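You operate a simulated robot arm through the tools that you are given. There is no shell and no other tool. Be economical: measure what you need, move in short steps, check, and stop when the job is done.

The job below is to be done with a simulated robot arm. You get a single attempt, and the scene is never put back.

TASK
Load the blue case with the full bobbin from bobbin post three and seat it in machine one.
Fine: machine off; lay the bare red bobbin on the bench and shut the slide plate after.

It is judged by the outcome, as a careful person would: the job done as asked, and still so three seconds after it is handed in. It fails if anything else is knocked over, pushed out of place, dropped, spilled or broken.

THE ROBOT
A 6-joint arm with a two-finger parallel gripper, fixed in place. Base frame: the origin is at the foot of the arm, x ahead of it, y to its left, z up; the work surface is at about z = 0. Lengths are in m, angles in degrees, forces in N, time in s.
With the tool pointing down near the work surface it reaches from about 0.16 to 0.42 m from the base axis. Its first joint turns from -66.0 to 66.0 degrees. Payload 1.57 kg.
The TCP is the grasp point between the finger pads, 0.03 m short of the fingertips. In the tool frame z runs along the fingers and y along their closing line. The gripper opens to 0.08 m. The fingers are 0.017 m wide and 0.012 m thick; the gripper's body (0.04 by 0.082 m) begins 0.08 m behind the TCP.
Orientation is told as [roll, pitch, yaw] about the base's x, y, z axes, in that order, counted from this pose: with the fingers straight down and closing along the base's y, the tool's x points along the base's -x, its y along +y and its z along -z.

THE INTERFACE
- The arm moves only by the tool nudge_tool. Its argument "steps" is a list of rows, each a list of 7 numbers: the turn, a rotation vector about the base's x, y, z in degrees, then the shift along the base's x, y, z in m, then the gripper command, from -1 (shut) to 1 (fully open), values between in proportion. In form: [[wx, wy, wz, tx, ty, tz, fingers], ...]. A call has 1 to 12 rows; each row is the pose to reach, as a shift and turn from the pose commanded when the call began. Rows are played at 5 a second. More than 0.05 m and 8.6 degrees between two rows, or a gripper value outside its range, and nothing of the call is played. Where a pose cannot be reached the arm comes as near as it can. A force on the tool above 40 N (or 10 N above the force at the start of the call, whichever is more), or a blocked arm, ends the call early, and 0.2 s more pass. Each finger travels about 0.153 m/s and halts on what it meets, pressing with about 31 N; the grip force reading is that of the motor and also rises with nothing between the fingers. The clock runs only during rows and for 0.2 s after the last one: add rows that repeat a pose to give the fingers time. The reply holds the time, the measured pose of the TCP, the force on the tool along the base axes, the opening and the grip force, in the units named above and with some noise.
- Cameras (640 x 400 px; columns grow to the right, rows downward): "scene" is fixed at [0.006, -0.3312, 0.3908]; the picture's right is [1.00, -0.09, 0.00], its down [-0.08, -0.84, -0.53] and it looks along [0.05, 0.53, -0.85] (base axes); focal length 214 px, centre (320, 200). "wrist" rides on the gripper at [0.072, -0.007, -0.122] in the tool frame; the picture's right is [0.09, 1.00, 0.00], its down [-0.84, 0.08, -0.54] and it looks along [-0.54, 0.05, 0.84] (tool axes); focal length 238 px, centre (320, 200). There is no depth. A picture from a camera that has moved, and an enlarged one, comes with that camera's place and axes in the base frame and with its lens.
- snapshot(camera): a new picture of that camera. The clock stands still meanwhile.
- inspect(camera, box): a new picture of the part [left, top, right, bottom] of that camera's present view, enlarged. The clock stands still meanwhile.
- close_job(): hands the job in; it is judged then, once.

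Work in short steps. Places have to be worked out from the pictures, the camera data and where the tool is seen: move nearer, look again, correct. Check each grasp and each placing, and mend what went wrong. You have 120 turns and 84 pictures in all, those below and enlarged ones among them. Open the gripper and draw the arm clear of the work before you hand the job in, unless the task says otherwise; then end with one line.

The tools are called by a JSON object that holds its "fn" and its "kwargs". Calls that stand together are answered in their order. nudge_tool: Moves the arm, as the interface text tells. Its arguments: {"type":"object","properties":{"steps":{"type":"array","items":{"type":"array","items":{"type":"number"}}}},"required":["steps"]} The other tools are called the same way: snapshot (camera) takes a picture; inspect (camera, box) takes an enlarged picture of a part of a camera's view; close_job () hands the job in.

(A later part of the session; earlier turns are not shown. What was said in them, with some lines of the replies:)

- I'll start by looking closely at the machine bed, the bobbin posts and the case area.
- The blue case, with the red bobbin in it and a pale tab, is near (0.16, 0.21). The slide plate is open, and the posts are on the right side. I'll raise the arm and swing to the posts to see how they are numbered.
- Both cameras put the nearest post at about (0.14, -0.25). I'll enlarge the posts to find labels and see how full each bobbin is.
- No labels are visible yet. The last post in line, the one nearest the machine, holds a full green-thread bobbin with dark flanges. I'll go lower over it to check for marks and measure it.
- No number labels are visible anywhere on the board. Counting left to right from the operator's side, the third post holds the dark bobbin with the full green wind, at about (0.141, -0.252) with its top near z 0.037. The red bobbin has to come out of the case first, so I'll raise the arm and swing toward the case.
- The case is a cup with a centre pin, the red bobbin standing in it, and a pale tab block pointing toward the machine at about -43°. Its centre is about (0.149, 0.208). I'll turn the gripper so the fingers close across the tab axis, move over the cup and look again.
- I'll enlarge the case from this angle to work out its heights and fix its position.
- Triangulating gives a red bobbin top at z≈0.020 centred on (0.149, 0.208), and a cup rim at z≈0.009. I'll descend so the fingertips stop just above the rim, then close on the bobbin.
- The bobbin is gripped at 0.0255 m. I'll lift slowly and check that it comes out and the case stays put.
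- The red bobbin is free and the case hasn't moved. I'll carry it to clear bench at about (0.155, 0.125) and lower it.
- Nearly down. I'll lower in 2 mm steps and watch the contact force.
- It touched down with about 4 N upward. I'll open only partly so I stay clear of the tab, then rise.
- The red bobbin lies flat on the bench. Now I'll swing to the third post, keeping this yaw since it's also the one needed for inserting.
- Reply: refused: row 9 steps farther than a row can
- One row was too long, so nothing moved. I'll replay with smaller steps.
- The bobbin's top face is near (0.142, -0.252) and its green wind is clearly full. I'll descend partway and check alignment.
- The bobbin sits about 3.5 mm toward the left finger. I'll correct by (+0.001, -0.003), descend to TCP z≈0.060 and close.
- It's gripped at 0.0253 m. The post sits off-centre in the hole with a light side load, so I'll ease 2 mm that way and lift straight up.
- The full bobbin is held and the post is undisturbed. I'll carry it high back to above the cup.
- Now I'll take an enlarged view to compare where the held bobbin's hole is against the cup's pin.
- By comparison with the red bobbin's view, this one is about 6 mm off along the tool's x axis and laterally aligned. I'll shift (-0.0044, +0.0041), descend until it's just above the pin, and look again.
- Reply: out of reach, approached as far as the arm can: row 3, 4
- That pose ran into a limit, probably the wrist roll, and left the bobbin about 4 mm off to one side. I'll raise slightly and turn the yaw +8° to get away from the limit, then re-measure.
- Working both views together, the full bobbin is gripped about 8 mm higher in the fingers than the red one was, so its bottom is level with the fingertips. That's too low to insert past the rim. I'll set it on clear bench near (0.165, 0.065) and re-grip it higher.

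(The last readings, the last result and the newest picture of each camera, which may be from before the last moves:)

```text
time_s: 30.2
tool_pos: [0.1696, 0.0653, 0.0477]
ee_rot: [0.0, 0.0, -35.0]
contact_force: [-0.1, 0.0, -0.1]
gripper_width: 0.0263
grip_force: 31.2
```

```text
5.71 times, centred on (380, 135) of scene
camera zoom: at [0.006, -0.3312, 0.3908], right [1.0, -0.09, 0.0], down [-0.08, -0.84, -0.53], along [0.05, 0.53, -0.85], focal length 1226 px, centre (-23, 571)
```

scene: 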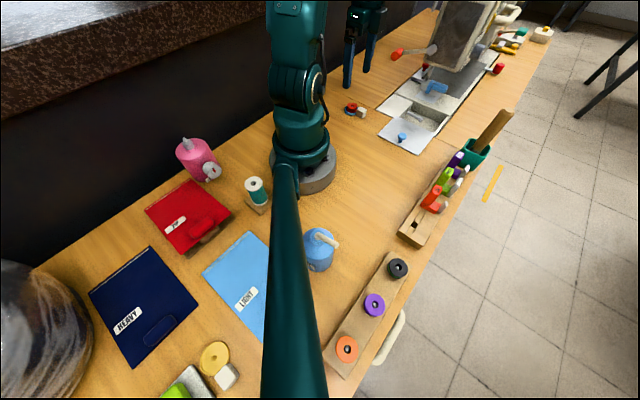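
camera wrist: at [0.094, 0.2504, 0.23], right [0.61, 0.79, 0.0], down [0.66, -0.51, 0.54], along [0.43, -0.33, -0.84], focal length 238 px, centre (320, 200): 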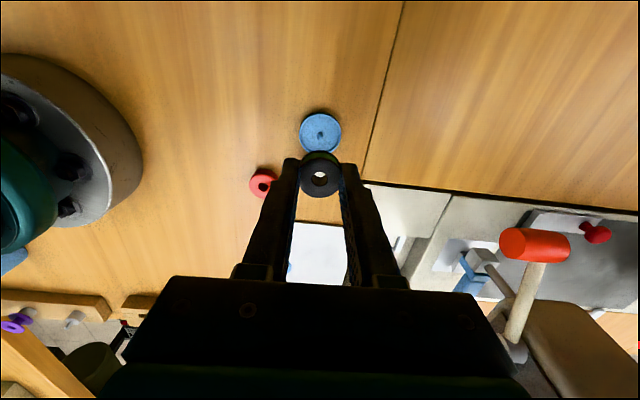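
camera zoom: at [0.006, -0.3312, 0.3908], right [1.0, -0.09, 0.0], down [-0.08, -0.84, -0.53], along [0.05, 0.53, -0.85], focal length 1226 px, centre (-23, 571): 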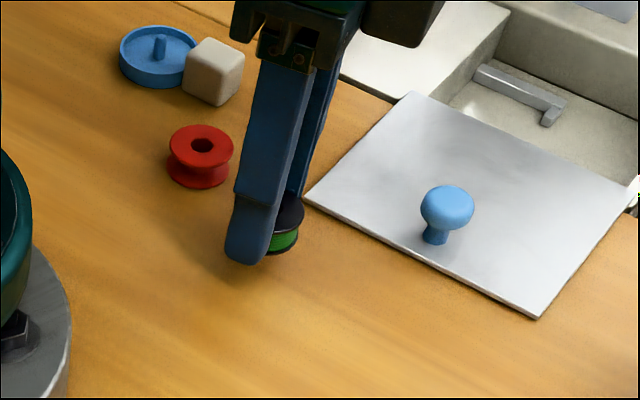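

Clear space below. I'll lower gently until contact.

{"fn": "nudge_tool", "kwargs": {"steps": [[0, 0, 0, 0, 0, -0.006, -0.6], [0, 0, 0, 0, 0, -0.01, -0.6], [0, 0, 0, 0, 0, -0.013, -0.6], [0, 0, 0, 0, 0, -0.013, -0.6]]}}

```text
time_s: 31.2
tool_pos: [0.167, 0.0643, 0.0339]
ee_rot: [0.1, 0.0, -35.0]
contact_force: [-0.7, 0.2, 0.5]
gripper_width: 0.0274
grip_force: 31.0
```

{"fn": "nudge_tool", "kwargs": {"steps": [[0, 0, 0, 0, 0, -0.001, -0.6], [0, 0, 0, 0, 0, -0.002, -0.6], [0, 0, 0, 0, 0, -0.003, -0.6], [0, 0, 0, 0, 0, -0.003, -0.6]]}}

{"fn": "inspect", "kwargs": {"camera": "wrist", "box": [270, 95, 370, 205]}}

{"fn": "inspect", "kwargs": {"camera": "scene", "box": [340, 110, 400, 160]}}

```text
time_s: 32.2
tool_pos: [0.1659, 0.065, 0.0305]
ee_rot: [0.0, -0.1, -35.0]
contact_force: [-1.1, -6.5, 23.4]
gripper_width: 0.0275
grip_force: 31.1
```

```text
3.64 times, centred on (320, 150) of wrist
camera zoom: at [0.1045, 0.1027, 0.1525], right [0.5, 0.87, 0.0], down [0.73, -0.42, 0.54], along [0.47, -0.27, -0.84], focal length 867 px, centre (320, 382)
```

zoom: 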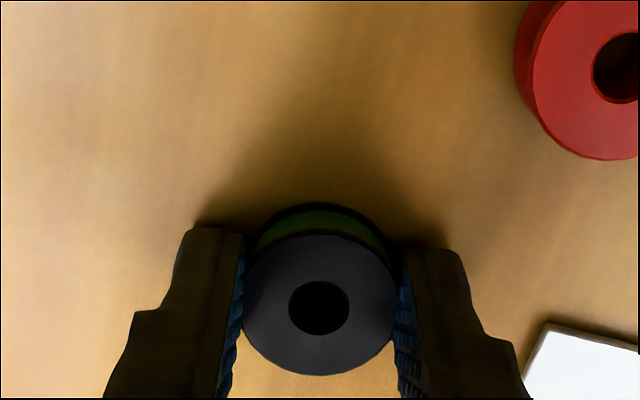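

```text
8.00 times, centred on (370, 135) of scene
camera zoom: at [0.0059, -0.3312, 0.3908], right [1.0, -0.09, 0.0], down [-0.08, -0.84, -0.53], along [0.05, 0.53, -0.85], focal length 1716 px, centre (-80, 720)
```

zoom: 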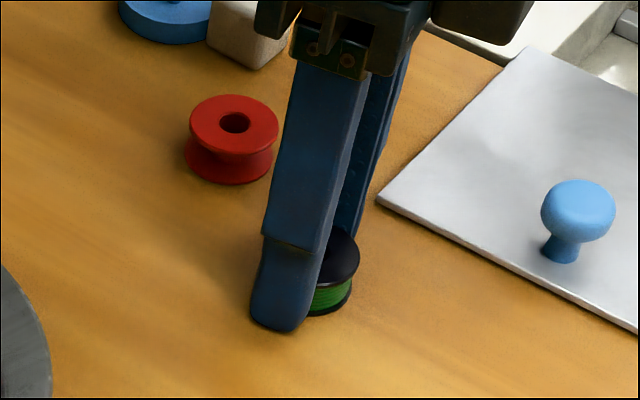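

The bobbin is on the bench, with contact at TCP z 0.0305, so its bottom was at the fingertips as computed. I'll open slightly, rise 9.5 mm and re-grip.

{"fn": "nudge_tool", "kwargs": {"steps": [[0, 0, 0, 0, 0, 0.001, -0.1], [0, 0, 0, 0, 0, 0.001, -0.1], [0, 0, 0, 0, 0, 0.0095, -0.1], [0, 0, 0, 0, 0, 0.0095, -0.1]]}}

{"fn": "inspect", "kwargs": {"camera": "wrist", "box": [270, 95, 370, 205]}}

```text
time_s: 33.2
tool_pos: [0.166, 0.0644, 0.0396]
ee_rot: [0.0, 0.0, -35.0]
contact_force: [0.9, -0.3, 0.0]
gripper_width: 0.036
grip_force: 0.1
```

```text
3.64 times, centred on (320, 150) of wrist
camera zoom: at [0.1048, 0.1022, 0.1625], right [0.5, 0.87, 0.0], down [0.73, -0.42, 0.54], along [0.47, -0.27, -0.84], focal length 867 px, centre (320, 382)
```

zoom: 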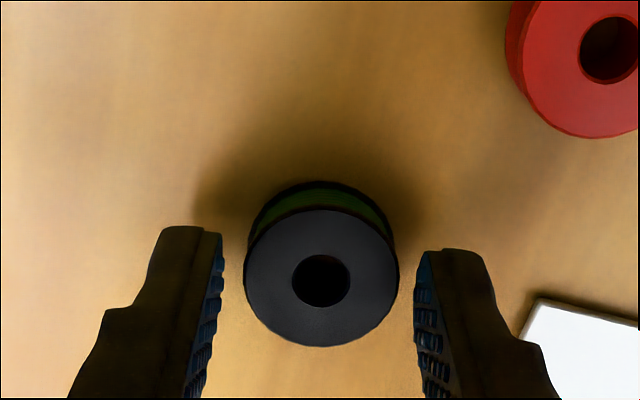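

The bobbin is centred between the fingers. Closing.

{"fn": "nudge_tool", "kwargs": {"steps": [[0, 0, 0, 0, 0, 0, -0.4], [0, 0, 0, 0, 0, 0, -0.6], [0, 0, 0, 0, 0, 0, -0.6], [0, 0, 0, 0, 0, 0.03, -0.6], [0, 0, 0, 0, 0, 0.05, -0.6], [0, 0, 0, 0, 0, 0.05, -0.6]]}}

{"fn": "inspect", "kwargs": {"camera": "scene", "box": [340, 90, 420, 160]}}

```text
time_s: 34.6
tool_pos: [0.1681, 0.0656, 0.0919]
ee_rot: [-0.1, 0.0, -35.0]
contact_force: [-0.3, 0.0, -0.3]
gripper_width: 0.0275
grip_force: 30.8
```

```text
5.71 times, centred on (380, 125) of scene
camera zoom: at [0.006, -0.3312, 0.3908], right [1.0, -0.09, 0.0], down [-0.08, -0.84, -0.53], along [0.05, 0.53, -0.85], focal length 1226 px, centre (-23, 629)
```

zoom: 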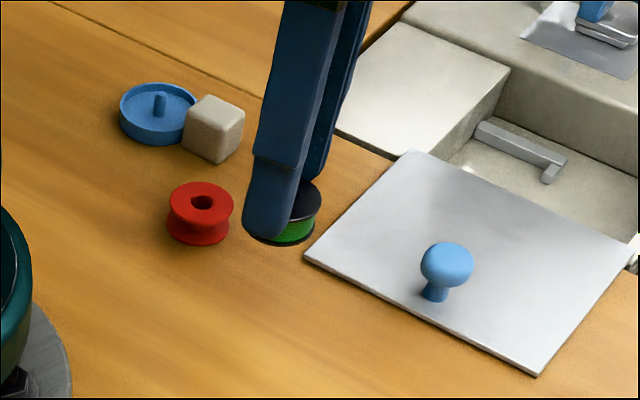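

Good grip with the bottom flange protruding. I'll carry it over the cup, stop above the pin and check.

{"fn": "nudge_tool", "kwargs": {"steps": [[0, 0, 0, 0, 0, 0.02, -0.6], [0, 0, 0, -0.004, 0.036, 0.02, -0.6], [0, 0, 0, -0.008, 0.072, 0.02, -0.6], [0, 0, 0, -0.012, 0.108, 0.02, -0.6], [0, 0, 0, -0.0161, 0.1422, 0.01, -0.6], [0, 0, 0, -0.0161, 0.1422, -0.022, -0.6], [0, 0, 0, -0.0161, 0.1422, -0.022, -0.6]]}}

{"fn": "inspect", "kwargs": {"camera": "wrist", "box": [270, 95, 370, 205]}}

{"fn": "inspect", "kwargs": {"camera": "scene", "box": [325, 85, 385, 135]}}

```text
time_s: 36.2
tool_pos: [0.1526, 0.2063, 0.0679]
ee_rot: [0.0, 0.0, -35.0]
contact_force: [1.2, 0.7, -0.5]
gripper_width: 0.0276
grip_force: 30.9
```

```text
3.64 times, centred on (320, 150) of wrist
camera zoom: at [0.0899, 0.244, 0.191], right [0.5, 0.87, 0.0], down [0.73, -0.42, 0.54], along [0.47, -0.27, -0.84], focal length 867 px, centre (320, 382)
```

zoom: 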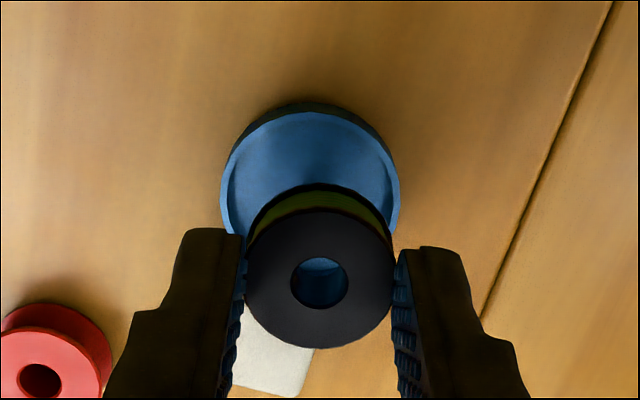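

```text
8.00 times, centred on (355, 110) of scene
camera zoom: at [0.006, -0.3312, 0.3908], right [1.0, -0.09, 0.0], down [-0.08, -0.84, -0.53], along [0.05, 0.53, -0.85], focal length 1716 px, centre (40, 920)
```

zoom: 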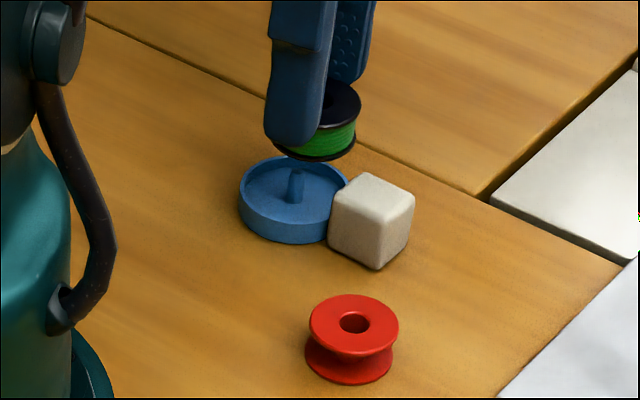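

The cup looks about 2–3 mm off in -x relative to the held bobbin. I'll shift and lower to just above the pin for one more check.

{"fn": "nudge_tool", "kwargs": {"steps": [[0, 0, 0, -0.0028, -0.0006, 0, -0.6], [0, 0, 0, -0.0028, -0.0006, -0.008, -0.6], [0, 0, 0, -0.0028, -0.0006, -0.008, -0.6]]}}

{"fn": "inspect", "kwargs": {"camera": "wrist", "box": [270, 95, 370, 205]}}

{"fn": "inspect", "kwargs": {"camera": "scene", "box": [325, 85, 385, 135]}}

```text
time_s: 37.0
tool_pos: [0.1475, 0.206, 0.0605]
ee_rot: [0.0, 0.0, -35.0]
contact_force: [-0.5, 0.8, 0.4]
gripper_width: 0.0276
grip_force: 31.1
```

```text
3.64 times, centred on (320, 150) of wrist
camera zoom: at [0.0859, 0.244, 0.1827], right [0.5, 0.87, 0.0], down [0.73, -0.42, 0.54], along [0.47, -0.27, -0.84], focal length 867 px, centre (320, 382)
```

zoom: 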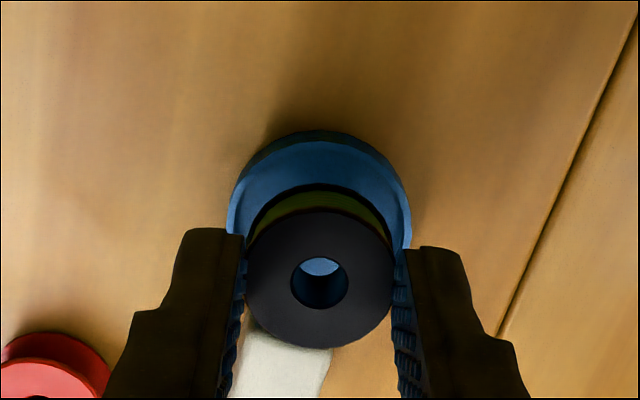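

```text
8.00 times, centred on (355, 110) of scene
camera zoom: at [0.006, -0.3312, 0.3908], right [1.0, -0.09, 0.0], down [-0.08, -0.84, -0.53], along [0.05, 0.53, -0.85], focal length 1716 px, centre (40, 920)
```

zoom: 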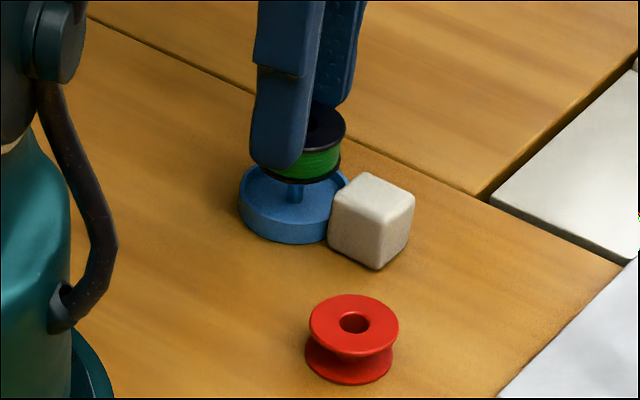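

Both views now agree within about 1 mm, so I'll lower slowly into the cup with a tiny correction.

{"fn": "nudge_tool", "kwargs": {"steps": [[0, 0, 0, 0.0006, -0.0004, -0.004, -0.6], [0, 0, 0, 0.0006, -0.0004, -0.007, -0.6], [0, 0, 0, 0.0006, -0.0004, -0.01, -0.6], [0, 0, 0, 0.0006, -0.0004, -0.013, -0.6], [0, 0, 0, 0.0006, -0.0004, -0.013, -0.6]]}}

{"fn": "inspect", "kwargs": {"camera": "scene", "box": [325, 85, 385, 135]}}

```text
time_s: 38.2
tool_pos: [0.1497, 0.2062, 0.0465]
ee_rot: [0.0, 0.0, -35.1]
contact_force: [-0.6, 0.7, 0.2]
gripper_width: 0.0279
grip_force: 31.2
```

```text
8.00 times, centred on (355, 110) of scene
camera zoom: at [0.006, -0.3312, 0.3908], right [1.0, -0.09, 0.0], down [-0.08, -0.84, -0.53], along [0.05, 0.53, -0.85], focal length 1716 px, centre (40, 920)
```

zoom: 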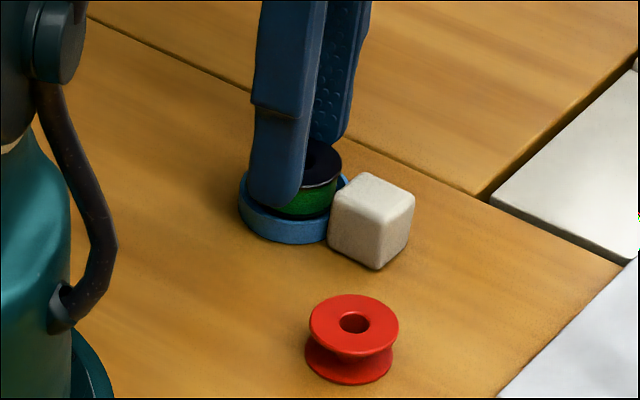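

No resistance, and the bobbin is on the pin. I'll lower the last few millimetres.

{"fn": "nudge_tool", "kwargs": {"steps": [[0, 0, 0, 0, 0, -0.0015, -0.6], [0, 0, 0, 0, 0, -0.003, -0.6], [0, 0, 0, 0, 0, -0.004, -0.6], [0, 0, 0, 0, 0, -0.004, -0.6]]}}

```text
time_s: 39.2
tool_pos: [0.1483, 0.2062, 0.0437]
ee_rot: [0.1, 0.0, -35.0]
contact_force: [0.2, -3.0, 24.3]
gripper_width: 0.0276
grip_force: 30.9
```

Contact at 24 N, so it has either bottomed or the tips are on the rim. I'll relieve, open, rise and look.

{"fn": "nudge_tool", "kwargs": {"steps": [[0, 0, 0, 0, 0, 0.001, -0.6], [0, 0, 0, 0, 0, 0.0015, -0.1], [0, 0, 0, 0, 0, 0.0015, -0.1], [0, 0, 0, 0, 0, 0.03, -0.1], [0, 0, 0, 0, 0, 0.07, -0.1], [0, 0, 0, 0, 0, 0.07, -0.1]]}}

{"fn": "snapshot", "kwargs": {"camera": "wrist"}}

{"fn": "inspect", "kwargs": {"camera": "scene", "box": [325, 85, 385, 135]}}

```text
time_s: 40.6
tool_pos: [0.1475, 0.2047, 0.1149]
ee_rot: [0.0, 0.0, -35.0]
contact_force: [0.4, 0.1, -0.4]
gripper_width: 0.036
grip_force: 0.1
```

```text
30 pictures are left
camera wrist: at [0.0859, 0.2419, 0.2379], right [0.5, 0.87, 0.0], down [0.73, -0.42, 0.54], along [0.47, -0.27, -0.84], focal length 238 px, centre (320, 200)
```

wrist: 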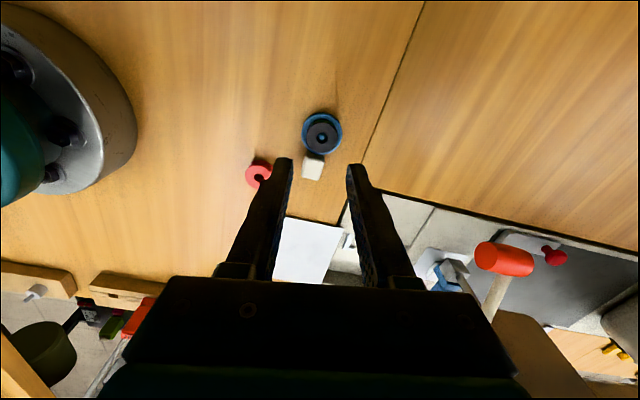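

```text
8.00 times, centred on (355, 110) of scene
camera zoom: at [0.006, -0.3312, 0.3908], right [1.0, -0.09, 0.0], down [-0.08, -0.84, -0.53], along [0.05, 0.53, -0.85], focal length 1716 px, centre (40, 920)
```

zoom: 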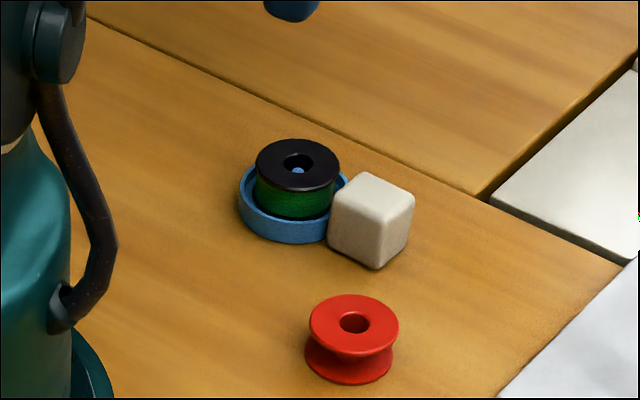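

The full bobbin sits on the pin in the cup, loaded. Next I need a good look at the pocket, so I'll go over the machine bed.

{"fn": "nudge_tool", "kwargs": {"steps": [[0, 0, 8, 0.0, 0, 0.03, -0.1], [0, 0, 16, 0.02, -0.012, 0.05, -0.1], [0, 0, 24, 0.04, -0.025, 0.07, -0.1], [0, 0, 32, 0.062, -0.038, 0.08, -0.1], [0, 0, 40, 0.082, -0.05, 0.08, -0.1], [0, 0, 48, 0.102, -0.062, 0.08, -0.1], [0, 0, 55, 0.1225, -0.0747, 0.08, -0.1], [0, 0, 55, 0.1225, -0.0747, 0.08, -0.1]]}}

{"fn": "snapshot", "kwargs": {"camera": "wrist"}}

```text
time_s: 42.4
tool_pos: [0.2708, 0.1316, 0.1927]
ee_rot: [0.0, 0.1, 20.1]
contact_force: [0.8, 0.1, -0.6]
gripper_width: 0.0359
grip_force: 0.1
```

```text
28 pictures are left
camera wrist: at [0.2064, 0.1021, 0.3145], right [-0.43, 0.9, 0.0], down [0.76, 0.36, 0.54], along [0.49, 0.23, -0.84], focal length 238 px, centre (320, 200)
```

wrist: 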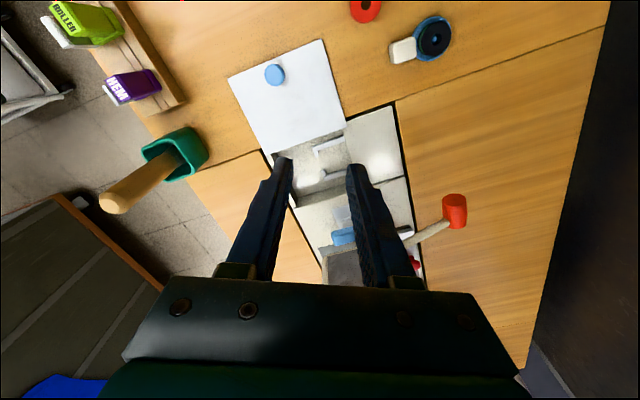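

{"fn": "inspect", "kwargs": {"camera": "wrist", "box": [225, 30, 415, 210]}}

```text
2.22 times, centred on (320, 120) of wrist
camera zoom: at [0.2064, 0.1021, 0.3145], right [-0.43, 0.9, 0.0], down [0.76, 0.36, 0.54], along [0.49, 0.23, -0.84], focal length 530 px, centre (320, 378)
```

zoom: 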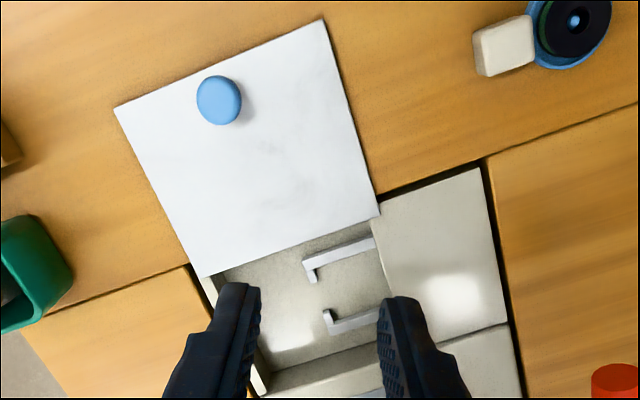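

The pocket has two arms running at about -45° with inward hooks. The cup fits between the arms and the tab goes out through the hook gap, in the same orientation the case has now. I'll grip the tab near its outer end with the fingers closing along 45° (yaw -45).

{"fn": "nudge_tool", "kwargs": {"steps": [[0, 0, -8, -0.011, 0.006, 0, 0], [0, 0, -16, -0.022, 0.012, 0, 0], [0, 0, -24, -0.034, 0.018, 0, 0], [0, 0, -32, -0.046, 0.024, -0.01, 0], [0, 0, -40, -0.058, 0.03, -0.03, 0], [0, 0, -48, -0.07, 0.036, -0.05, 0], [0, 0, -56, -0.083, 0.043, -0.07, 0], [0, 0, -64, -0.0948, 0.0494, -0.09, 0], [0, 0, -65, -0.0948, 0.0494, -0.1, 0], [0, 0, -65, -0.0948, 0.0494, -0.1, 0]]}}

{"fn": "inspect", "kwargs": {"camera": "wrist", "box": [250, 80, 390, 200]}}

```text
time_s: 44.6
tool_pos: [0.1763, 0.1793, 0.0956]
ee_rot: [0.0, 0.0, -45.2]
contact_force: [-0.1, -0.5, -0.2]
gripper_width: 0.0398
grip_force: 0.0
```

```text
3.33 times, centred on (320, 140) of wrist
camera zoom: at [0.123, 0.2275, 0.2176], right [0.64, 0.77, 0.0], down [0.65, -0.54, 0.54], along [0.42, -0.35, -0.84], focal length 794 px, centre (320, 400)
```

zoom: 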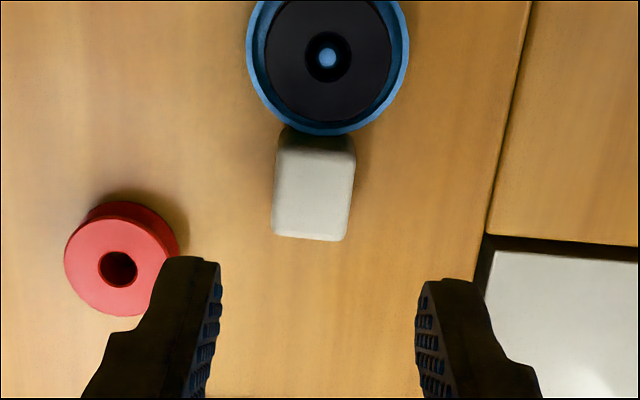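

The tab axis looks closer to -50°. I'll turn to yaw -49, shift about 1.5 mm laterally, descend to TCP z≈0.035 and close on the tab.

{"fn": "nudge_tool", "kwargs": {"steps": [[0, 0, -4, -0.001, -0.001, -0.02, 0], [0, 0, -4, -0.001, -0.001, -0.045, 0], [0, 0, -4, -0.001, -0.001, -0.06, 0], [0, 0, -4, -0.001, -0.001, -0.06, -0.3], [0, 0, -4, -0.001, -0.001, -0.06, -0.6], [0, 0, -4, -0.001, -0.001, -0.06, -0.9], [0, 0, -4, -0.001, -0.001, -0.06, -0.9]]}}

{"fn": "snapshot", "kwargs": {"camera": "wrist"}}

```text
time_s: 46.2
tool_pos: [0.175, 0.1815, 0.0355]
ee_rot: [0.0, 0.0, -49.0]
contact_force: [0.8, -0.2, -1.1]
gripper_width: 0.0189
grip_force: 30.8
```

```text
25 pictures are left
camera wrist: at [0.1235, 0.2322, 0.1572], right [0.69, 0.72, 0.0], down [0.61, -0.58, 0.54], along [0.39, -0.37, -0.84], focal length 238 px, centre (320, 200)
```

wrist: 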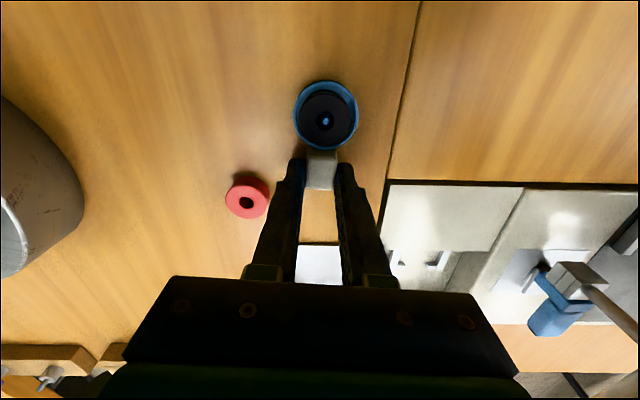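

The tab is gripped at 0.0189 m. I'll lift and check the case hangs level.

{"fn": "nudge_tool", "kwargs": {"steps": [[0, 0, 0, 0, 0, 0.01, -0.9], [0, 0, 0, 0, 0, 0.03, -0.9], [0, 0, 0, 0, 0, 0.06, -0.9], [0, 0, 0, 0, 0, 0.085, -0.9], [0, 0, 0, 0, 0, 0.085, -0.9]]}}

{"fn": "snapshot", "kwargs": {"camera": "wrist"}}

{"fn": "inspect", "kwargs": {"camera": "scene", "box": [330, 60, 450, 160]}}

```text
time_s: 47.4
tool_pos: [0.1759, 0.1809, 0.1185]
ee_rot: [0.0, 0.1, -49.1]
contact_force: [-0.2, 0.6, -0.5]
gripper_width: 0.0188
grip_force: 31.4
```

```text
24 pictures are left
camera wrist: at [0.1246, 0.2317, 0.2401], right [0.69, 0.72, 0.0], down [0.61, -0.58, 0.54], along [0.39, -0.37, -0.84], focal length 238 px, centre (320, 200)
```

wrist: 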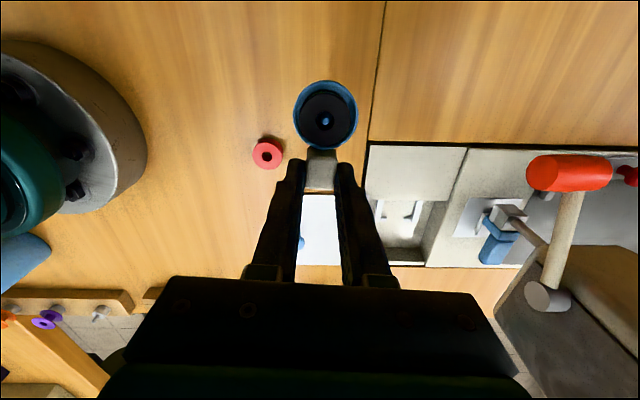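

```text
4.00 times, centred on (390, 110) of scene
camera zoom: at [0.006, -0.3312, 0.3908], right [1.0, -0.09, 0.0], down [-0.08, -0.84, -0.53], along [0.05, 0.53, -0.85], focal length 858 px, centre (40, 560)
```

zoom: 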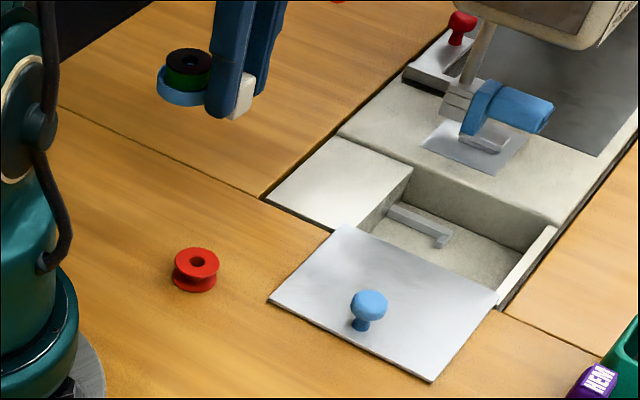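

The case hangs level, and this yaw lines up with the machine's axes. I'll carry it over the pocket, with the TCP aimed at about (0.354, 0.153), keeping height.

{"fn": "nudge_tool", "kwargs": {"steps": [[0, 0, 0, 0.03, -0.01, 0, -0.9], [0, 0, 0, 0.065, -0.018, 0, -0.9], [0, 0, 0, 0.1, -0.022, 0, -0.9], [0, 0, 0, 0.14, -0.026, 0, -0.9], [0, 0, 0, 0.178, -0.028, 0, -0.9], [0, 0, 0, 0.178, -0.028, -0.03, -0.9], [0, 0, 0, 0.178, -0.028, -0.03, -0.9]]}}

{"fn": "snapshot", "kwargs": {"camera": "wrist"}}

{"fn": "snapshot", "kwargs": {"camera": "scene"}}

```text
time_s: 49.0
tool_pos: [0.3525, 0.1508, 0.0875]
ee_rot: [0.0, 0.0, -49.0]
contact_force: [-0.3, -0.7, -0.1]
gripper_width: 0.019
grip_force: 31.1
```

```text
22 pictures are left
camera wrist: at [0.3012, 0.2017, 0.2089], right [0.69, 0.72, 0.0], down [0.61, -0.58, 0.54], along [0.39, -0.37, -0.84], focal length 238 px, centre (320, 200)
```

wrist: 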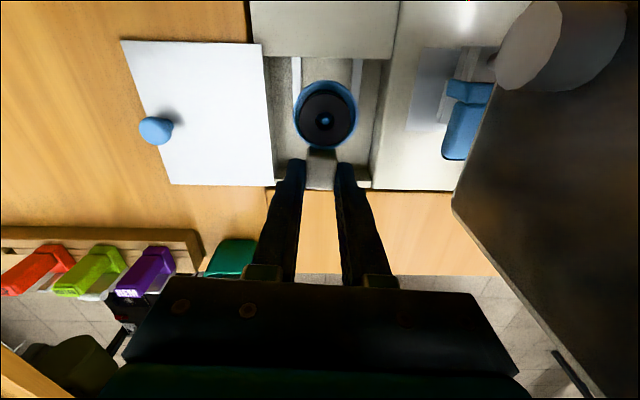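

```text
21 pictures are left
```

scene: 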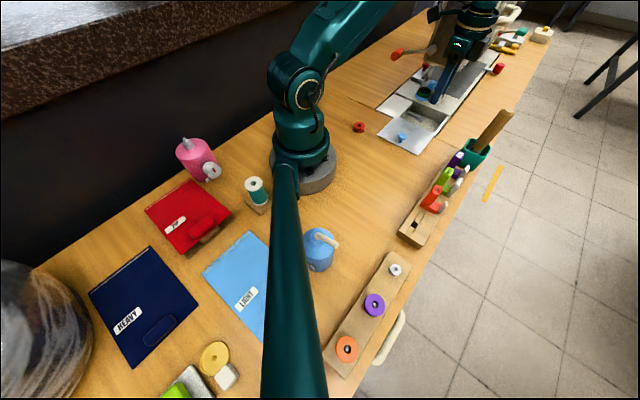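

Well aligned: the arms show on either side of the cup. I'll enlarge to measure the offsets.

{"fn": "inspect", "kwargs": {"camera": "wrist", "box": [250, 30, 400, 200]}}

```text
2.35 times, centred on (325, 115) of wrist
camera zoom: at [0.3012, 0.2017, 0.2089], right [0.69, 0.72, 0.0], down [0.61, -0.58, 0.54], along [0.39, -0.37, -0.84], focal length 561 px, centre (308, 400)
```

zoom: 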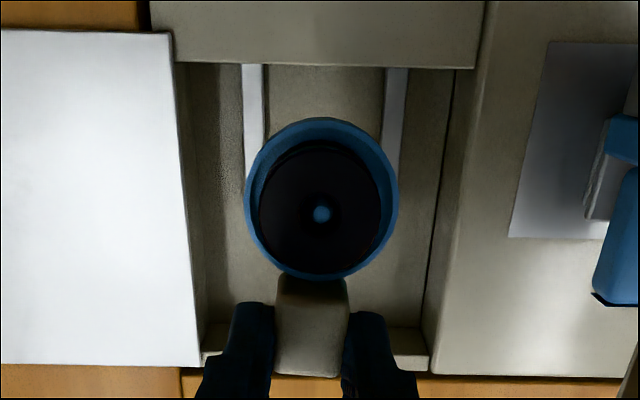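

The camera's axes are 5° rotated from the tool, so the case needs a +5° turn to match the arms. With that turn I'll shift about (+0.001, +0.007), lower to just above the bed and re-measure.

{"fn": "nudge_tool", "kwargs": {"steps": [[0, 0, 5, 0.001, 0.0073, 0, -0.9], [0, 0, 5, 0.001, 0.0073, -0.02, -0.9], [0, 0, 5, 0.001, 0.0073, -0.038, -0.9], [0, 0, 5, 0.001, 0.0073, -0.038, -0.9]]}}

{"fn": "inspect", "kwargs": {"camera": "wrist", "box": [250, 30, 400, 200]}}

{"fn": "inspect", "kwargs": {"camera": "scene", "box": [380, 60, 480, 150]}}

```text
time_s: 50.0
tool_pos: [0.3537, 0.1597, 0.0516]
ee_rot: [0.0, 0.0, -44.0]
contact_force: [0.3, -0.1, -0.4]
gripper_width: 0.0192
grip_force: 31.0
```

```text
2.35 times, centred on (325, 115) of wrist
camera zoom: at [0.2984, 0.2059, 0.1729], right [0.63, 0.78, 0.0], down [0.66, -0.53, 0.54], along [0.42, -0.34, -0.84], focal length 561 px, centre (308, 400)
```

zoom: 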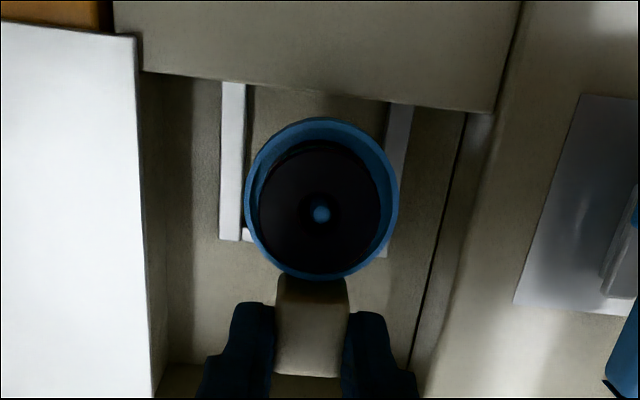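

```text
4.44 times, centred on (430, 105) of scene
camera zoom: at [0.006, -0.3312, 0.3908], right [1.0, -0.09, 0.0], down [-0.08, -0.84, -0.53], along [0.05, 0.53, -0.85], focal length 953 px, centre (-169, 622)
```

zoom: 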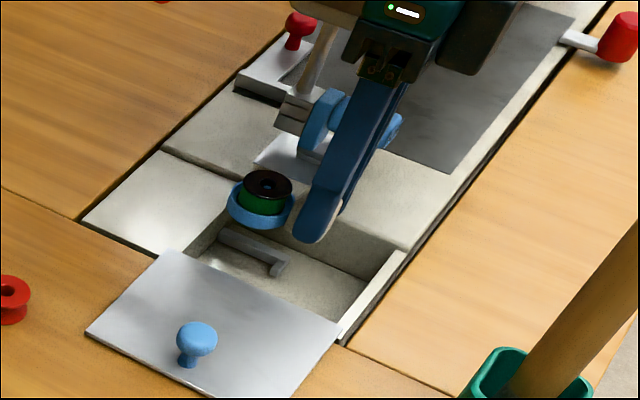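

Measuring in the camera frame, the cup is centred fore-aft between wall and hooks. It needs about -2 mm lateral and +1° of yaw. I'll apply that, lower so the cup enters the pocket opening, and check force.

{"fn": "nudge_tool", "kwargs": {"steps": [[0, 0, 1, -0.0011, -0.0013, 0, -0.9], [0, 0, 1, -0.0011, -0.0013, -0.01, -0.9], [0, 0, 1, -0.0011, -0.0013, -0.02, -0.9], [0, 0, 1, -0.0011, -0.0013, -0.02, -0.9]]}}

{"fn": "inspect", "kwargs": {"camera": "wrist", "box": [250, 30, 400, 200]}}

```text
time_s: 51.0
tool_pos: [0.3531, 0.1587, 0.0303]
ee_rot: [0.0, 0.0, -43.0]
contact_force: [-0.2, -0.3, -1.5]
gripper_width: 0.0189
grip_force: 30.5
```

```text
2.35 times, centred on (325, 115) of wrist
camera zoom: at [0.2964, 0.2034, 0.1528], right [0.61, 0.79, 0.0], down [0.66, -0.51, 0.54], along [0.43, -0.33, -0.84], focal length 561 px, centre (308, 400)
```

zoom: 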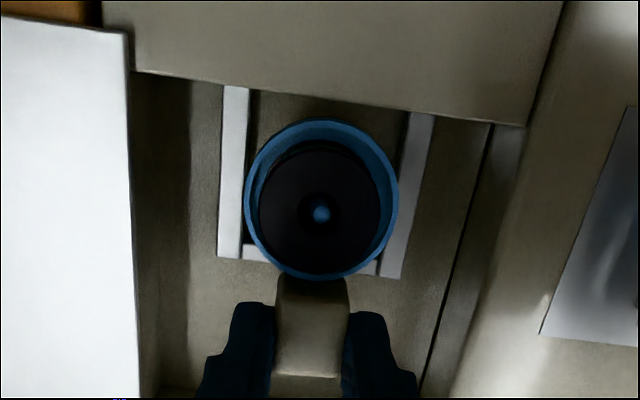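

The arms and hooks are visible around the cup with 2–3 mm clearance on all sides. I'll lower to the floor in small steps.

{"fn": "nudge_tool", "kwargs": {"steps": [[0, 0, 0, 0, 0, -0.006, -0.9], [0, 0, 0, 0, 0, -0.012, -0.9], [0, 0, 0, 0, 0, -0.016, -0.9], [0, 0, 0, 0, 0, -0.018, -0.9], [0, 0, 0, 0, 0, -0.018, -0.9]]}}

{"fn": "inspect", "kwargs": {"camera": "wrist", "box": [250, 30, 400, 200]}}

```text
time_s: 52.2
tool_pos: [0.3518, 0.1584, 0.0116]
ee_rot: [0.0, 0.1, -43.1]
contact_force: [0.9, 1.1, -0.2]
gripper_width: 0.0189
grip_force: 31.1
```

```text
2.35 times, centred on (325, 115) of wrist
camera zoom: at [0.2964, 0.2036, 0.134], right [0.61, 0.79, 0.0], down [0.66, -0.51, 0.54], along [0.43, -0.33, -0.84], focal length 561 px, centre (308, 400)
```

zoom: 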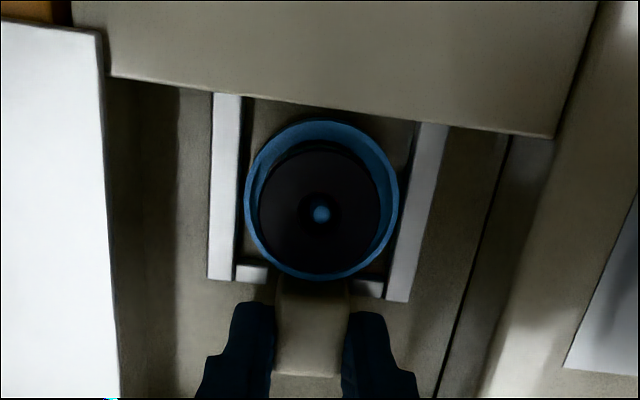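

Perfectly nested. I'll lower the remaining millimetres until the floor contact shows.

{"fn": "nudge_tool", "kwargs": {"steps": [[0, 0, 0, 0, 0, -0.0015, -0.9], [0, 0, 0, 0, 0, -0.003, -0.9], [0, 0, 0, 0, 0, -0.0045, -0.9], [0, 0, 0, 0, 0, -0.0045, -0.9]]}}

```text
time_s: 53.2
tool_pos: [0.353, 0.1584, 0.008]
ee_rot: [0.1, 0.0, -43.0]
contact_force: [-0.4, 0.3, -0.7]
gripper_width: 0.0187
grip_force: 30.9
```

{"fn": "nudge_tool", "kwargs": {"steps": [[0, 0, 0, 0, 0, -0.001, -0.9], [0, 0, 0, 0, 0, -0.002, -0.9], [0, 0, 0, 0, 0, -0.003, -0.9], [0, 0, 0, 0, 0, -0.003, -0.9]]}}

```text
time_s: 54.2
tool_pos: [0.3533, 0.1579, 0.0057]
ee_rot: [0.2, -0.1, -43.0]
contact_force: [-5.5, -0.3, 23.9]
gripper_width: 0.0189
grip_force: 31.3
```

Floor contact at TCP z≈0.006. I'll relieve, open modestly and lift straight out.

{"fn": "nudge_tool", "kwargs": {"steps": [[0, 0, 0, 0, 0, 0.001, -0.9], [0, 0, 0, 0, 0, 0.0015, -0.25], [0, 0, 0, 0, 0, 0.0015, -0.25], [0, 0, 0, 0, 0, 0.03, -0.25], [0, 0, 0, 0, 0, 0.065, -0.25], [0, 0, 0, 0, 0, 0.1, -0.25], [0, 0, 0, 0, 0, 0.1, -0.25]]}}

{"fn": "inspect", "kwargs": {"camera": "wrist", "box": [160, 20, 480, 220]}}

{"fn": "inspect", "kwargs": {"camera": "scene", "box": [370, 70, 470, 160]}}

```text
time_s: 55.8
tool_pos: [0.3523, 0.1562, 0.107]
ee_rot: [0.0, 0.0, -43.1]
contact_force: [-0.6, 0.4, 0.2]
gripper_width: 0.0297
grip_force: 0.1
```

```text
2.00 times, centred on (320, 120) of wrist
camera zoom: at [0.2954, 0.202, 0.2288], right [0.61, 0.79, 0.0], down [0.66, -0.51, 0.54], along [0.43, -0.33, -0.84], focal length 477 px, centre (320, 360)
```

zoom: 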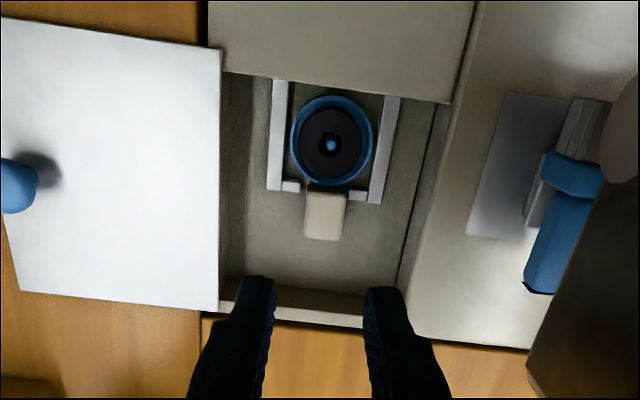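

```text
4.44 times, centred on (420, 115) of scene
camera zoom: at [0.006, -0.3312, 0.3908], right [1.0, -0.09, 0.0], down [-0.08, -0.84, -0.53], along [0.05, 0.53, -0.85], focal length 953 px, centre (-124, 578)
```

zoom: 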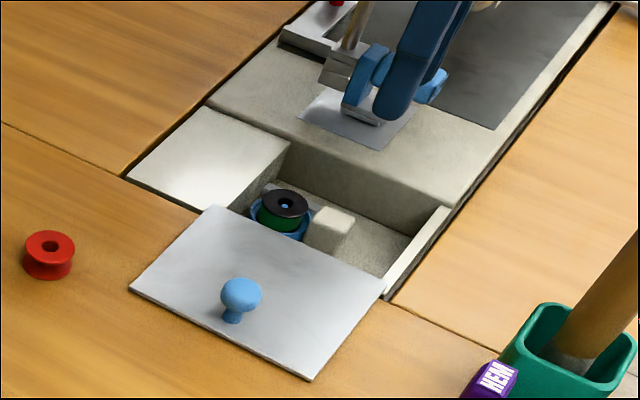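

The case is seated, with the cup between the arms and the tab through the hook gap. Next is the slide plate: its knob is near (0.2535, 0.0705) and must travel about 0.09 m along +46°. I'll move over the knob.

{"fn": "nudge_tool", "kwargs": {"steps": [[0, 0, 0, -0.025, -0.022, 0, 0], [0, 0, 0, -0.05, -0.043, 0, 0.2], [0, 0, 0, -0.075, -0.065, 0, 0.2], [0, 0, 0, -0.099, -0.0857, 0, 0.2], [0, 0, 0, -0.099, -0.0857, -0.01, 0.2]]}}

{"fn": "snapshot", "kwargs": {"camera": "wrist"}}

```text
time_s: 57.0
tool_pos: [0.2512, 0.0707, 0.0952]
ee_rot: [0.1, 0.0, -42.9]
contact_force: [-0.6, 0.3, 0.0]
gripper_width: 0.0479
grip_force: 0.1
```

```text
13 pictures are left
camera wrist: at [0.1958, 0.1167, 0.217], right [0.61, 0.79, 0.0], down [0.66, -0.51, 0.54], along [0.43, -0.33, -0.84], focal length 238 px, centre (320, 200)
```

wrist: 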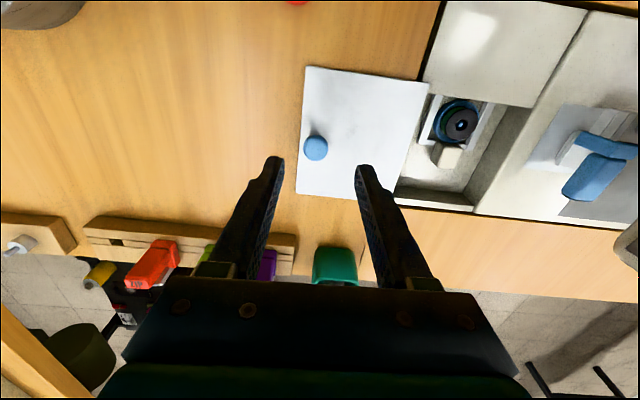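

The knob is about 5 mm toward the left finger. I'll shift (-0.0032, -0.0034), descend around it and close.

{"fn": "nudge_tool", "kwargs": {"steps": [[0, 0, 0, -0.0032, -0.0034, -0.02, 0.2], [0, 0, 0, -0.0032, -0.0034, -0.045, 0.2], [0, 0, 0, -0.0032, -0.0034, -0.058, 0.2], [0, 0, 0, -0.0032, -0.0034, -0.058, 0.2]]}}

{"fn": "inspect", "kwargs": {"camera": "wrist", "box": [250, 90, 390, 200]}}

```text
time_s: 58.0
tool_pos: [0.2493, 0.069, 0.0362]
ee_rot: [0.0, 0.1, -43.0]
contact_force: [0.2, -0.5, -0.9]
gripper_width: 0.0481
grip_force: 0.0
```

```text
3.64 times, centred on (320, 145) of wrist
camera zoom: at [0.1928, 0.1154, 0.1583], right [0.61, 0.79, 0.0], down [0.66, -0.51, 0.54], along [0.43, -0.33, -0.84], focal length 867 px, centre (320, 400)
```

zoom: 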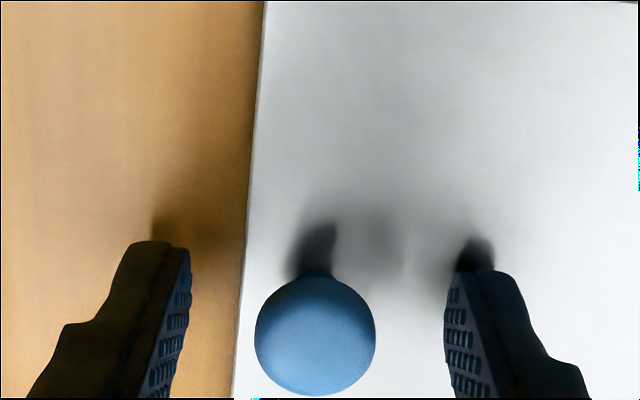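

The knob is centred between the fingers. Closing on it.

{"fn": "nudge_tool", "kwargs": {"steps": [[0, 0, 0, 0, 0, 0, -0.2], [0, 0, 0, 0, 0, 0, -0.6], [0, 0, 0, 0, 0, 0, -0.6], [0, 0, 0, 0.0028, 0.0029, 0, -0.6], [0, 0, 0, 0.007, 0.0073, 0, -0.6], [0, 0, 0, 0.007, 0.0073, 0, -0.6]]}}

{"fn": "snapshot", "kwargs": {"camera": "wrist"}}

```text
time_s: 59.4
tool_pos: [0.2559, 0.0752, 0.0358]
ee_rot: [-0.1, 0.1, -43.1]
contact_force: [-17.2, 16.9, 3.5]
gripper_width: 0.0211
grip_force: 34.4
```

```text
11 pictures are left
camera wrist: at [0.2005, 0.1214, 0.1583], right [0.61, 0.79, 0.0], down [0.67, -0.51, 0.54], along [0.43, -0.33, -0.84], focal length 238 px, centre (320, 200)
```

wrist: 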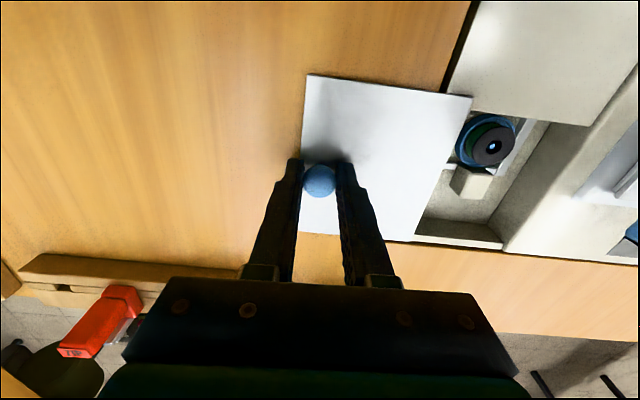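

The plate is guided and gripping it adds a 24 N side load. I'll loosen the fingers so the trailing finger just pushes the knob, and slide along about 45.5°.

{"fn": "nudge_tool", "kwargs": {"steps": [[0, 0, 0, 0, 0, 0, -0.25], [0, 0, 0, 0, 0, 0, -0.25], [0, 0, 0, 0.007, 0.0071, 0, -0.25], [0, 0, 0, 0.014, 0.0143, 0, -0.25], [0, 0, 0, 0.021, 0.0214, 0, -0.25], [0, 0, 0, 0.028, 0.0286, 0, -0.25], [0, 0, 0, 0.028, 0.0286, 0, -0.25]]}}

{"fn": "snapshot", "kwargs": {"camera": "wrist"}}

```text
time_s: 61.0
tool_pos: [0.284, 0.1049, 0.0365]
ee_rot: [-0.1, 0.1, -43.0]
contact_force: [-0.2, -1.1, -0.9]
gripper_width: 0.0306
grip_force: 0.3
```

```text
10 pictures are left
camera wrist: at [0.2276, 0.1511, 0.1584], right [0.61, 0.79, 0.0], down [0.66, -0.51, 0.54], along [0.43, -0.33, -0.84], focal length 238 px, centre (320, 200)
```

wrist: 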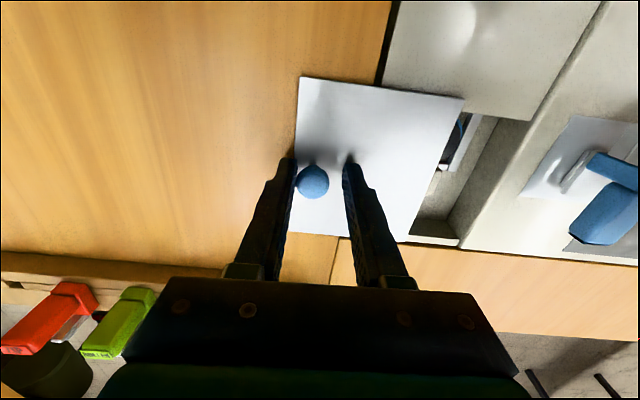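

The plate slides freely and clears the bobbin. I'll continue pushing in short steps.

{"fn": "nudge_tool", "kwargs": {"steps": [[0, 0, 0, 0.007, 0.0071, 0, -0.25], [0, 0, 0, 0.014, 0.0143, 0, -0.25], [0, 0, 0, 0.021, 0.0214, 0, -0.25], [0, 0, 0, 0.027, 0.0276, 0, -0.25], [0, 0, 0, 0.027, 0.0276, 0, -0.25]]}}

{"fn": "snapshot", "kwargs": {"camera": "wrist"}}

```text
time_s: 62.2
tool_pos: [0.3115, 0.1337, 0.0361]
ee_rot: [0.0, 0.0, -43.0]
contact_force: [-0.1, 0.2, 0.3]
gripper_width: 0.0305
grip_force: 0.2
```

```text
9 pictures are left
camera wrist: at [0.2555, 0.179, 0.1584], right [0.61, 0.79, 0.0], down [0.66, -0.51, 0.54], along [0.43, -0.33, -0.84], focal length 238 px, centre (320, 200)
```

wrist: 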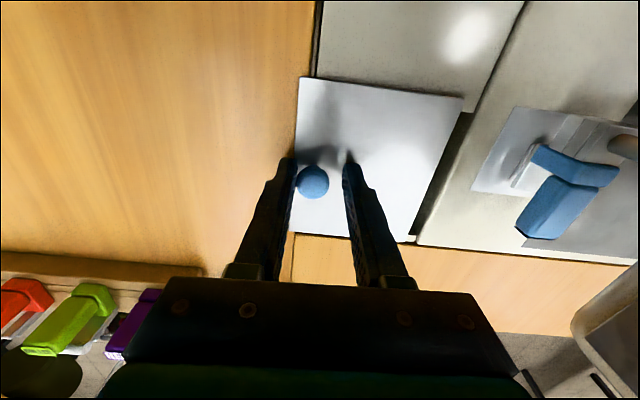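

About 8 mm of gap remains. I'll push the last bit in fine steps until it meets the stop.

{"fn": "nudge_tool", "kwargs": {"steps": [[0, 0, 0, 0.002, 0.002, 0, -0.25], [0, 0, 0, 0.004, 0.0041, 0, -0.25], [0, 0, 0, 0.0055, 0.0056, 0, -0.25], [0, 0, 0, 0.0065, 0.0066, 0, -0.25], [0, 0, 0, 0.0065, 0.0066, 0, -0.25]]}}

{"fn": "inspect", "kwargs": {"camera": "wrist", "box": [270, 50, 510, 260]}}

```text
time_s: 63.4
tool_pos: [0.3185, 0.1397, 0.0372]
ee_rot: [0.0, 0.0, -43.0]
contact_force: [-1.2, -0.8, -0.7]
gripper_width: 0.0303
grip_force: 0.2
```

```text
1.90 times, centred on (390, 155) of wrist
camera zoom: at [0.2623, 0.185, 0.1587], right [0.61, 0.79, 0.0], down [0.66, -0.51, 0.54], along [0.43, -0.33, -0.84], focal length 454 px, centre (187, 286)
```

zoom: 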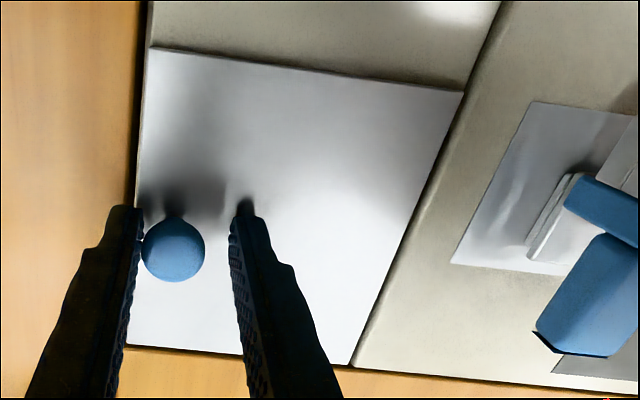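

It's nearly flush. I'll push about 2 mm more to confirm it meets the end stop.

{"fn": "nudge_tool", "kwargs": {"steps": [[0, 0, 0, 0.0007, 0.0007, 0, -0.25], [0, 0, 0, 0.0014, 0.0014, 0, -0.25], [0, 0, 0, 0.0021, 0.0021, 0, -0.25], [0, 0, 0, 0.0021, 0.0021, 0, -0.25]]}}

{"fn": "inspect", "kwargs": {"camera": "wrist", "box": [270, 50, 510, 260]}}

```text
time_s: 64.4
tool_pos: [0.3208, 0.1399, 0.0374]
ee_rot: [0.0, 0.0, -43.1]
contact_force: [-1.5, -2.4, -1.0]
gripper_width: 0.033
grip_force: 1.9
```

```text
1.90 times, centred on (390, 155) of wrist
camera zoom: at [0.264, 0.1861, 0.1593], right [0.61, 0.79, 0.0], down [0.66, -0.51, 0.54], along [0.43, -0.33, -0.84], focal length 454 px, centre (187, 286)
```

zoom: 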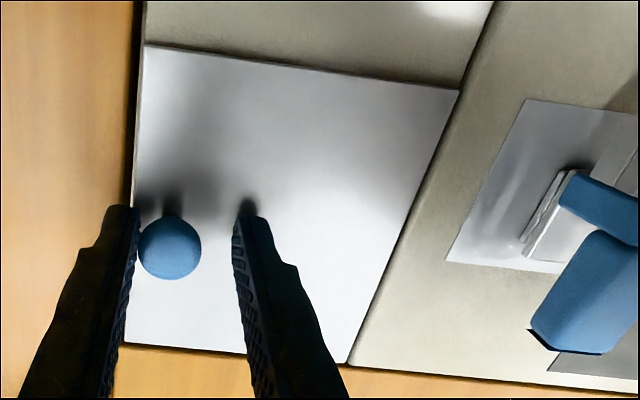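

The pushing finger is now being forced back, so the plate is at its stop and flush with the bed. I'll back off slightly, lift clear and retreat.

{"fn": "nudge_tool", "kwargs": {"steps": [[0, 0, 0, -0.002, -0.002, 0, 0], [0, 0, 0, -0.002, -0.002, 0, 0], [0, 0, 0, -0.002, -0.002, 0.035, 0.2], [0, 0, 0, -0.002, -0.002, 0.08, 0.2], [0, 0, 0, -0.002, -0.002, 0.125, 0.5], [0, 0, 0, -0.03, -0.03, 0.15, 0.8], [0, 0, 0, -0.06, -0.06, 0.165, 1], [0, 0, 0, -0.06, -0.1, 0.165, 1], [0, 0, 0, -0.06, -0.1, 0.165, 1]]}}

{"fn": "snapshot", "kwargs": {"camera": "scene"}}

{"fn": "inspect", "kwargs": {"camera": "scene", "box": [335, 60, 475, 165]}}

```text
time_s: 66.4
tool_pos: [0.2612, 0.0437, 0.2023]
ee_rot: [0.1, 0.1, -43.0]
contact_force: [-0.6, 0.0, -0.3]
gripper_width: 0.0802
grip_force: 0.0
```

```text
6 pictures are left
```

scene: 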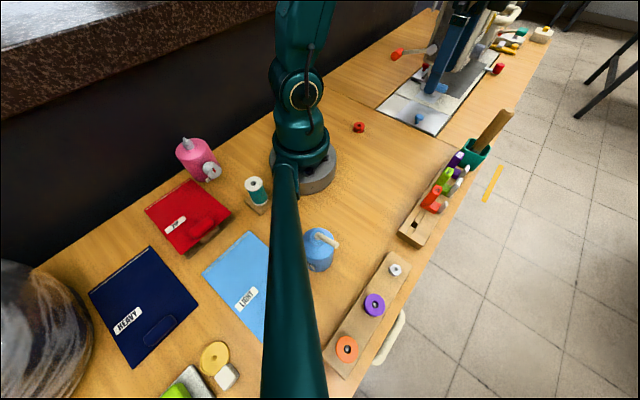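

```text
3.81 times, centred on (405, 112) of scene
camera zoom: at [0.006, -0.3312, 0.3908], right [1.0, -0.09, 0.0], down [-0.08, -0.84, -0.53], along [0.05, 0.53, -0.85], focal length 817 px, centre (-4, 533)
```

zoom: 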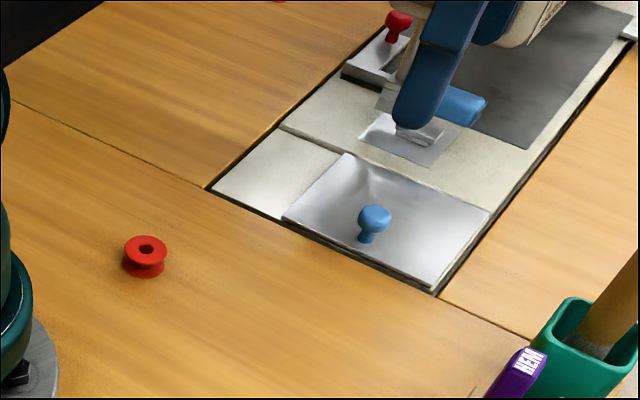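

The plate covers the pocket flush with the bed, the red bobbin lies on the bench, nothing else has moved, and the arm is clear with the gripper open. Handing in.

{"fn": "close_job", "kwargs": {}}

```text
The job is handed in.
```

The blue case now holds the full green-thread bobbin and is seated in machine one with the slide plate shut; the red bobbin lies on the bench. None of the posts is numbered, so I took post three as the third from the left seen from the operator's side. I left the machine's controls alone and did not check that it was off.
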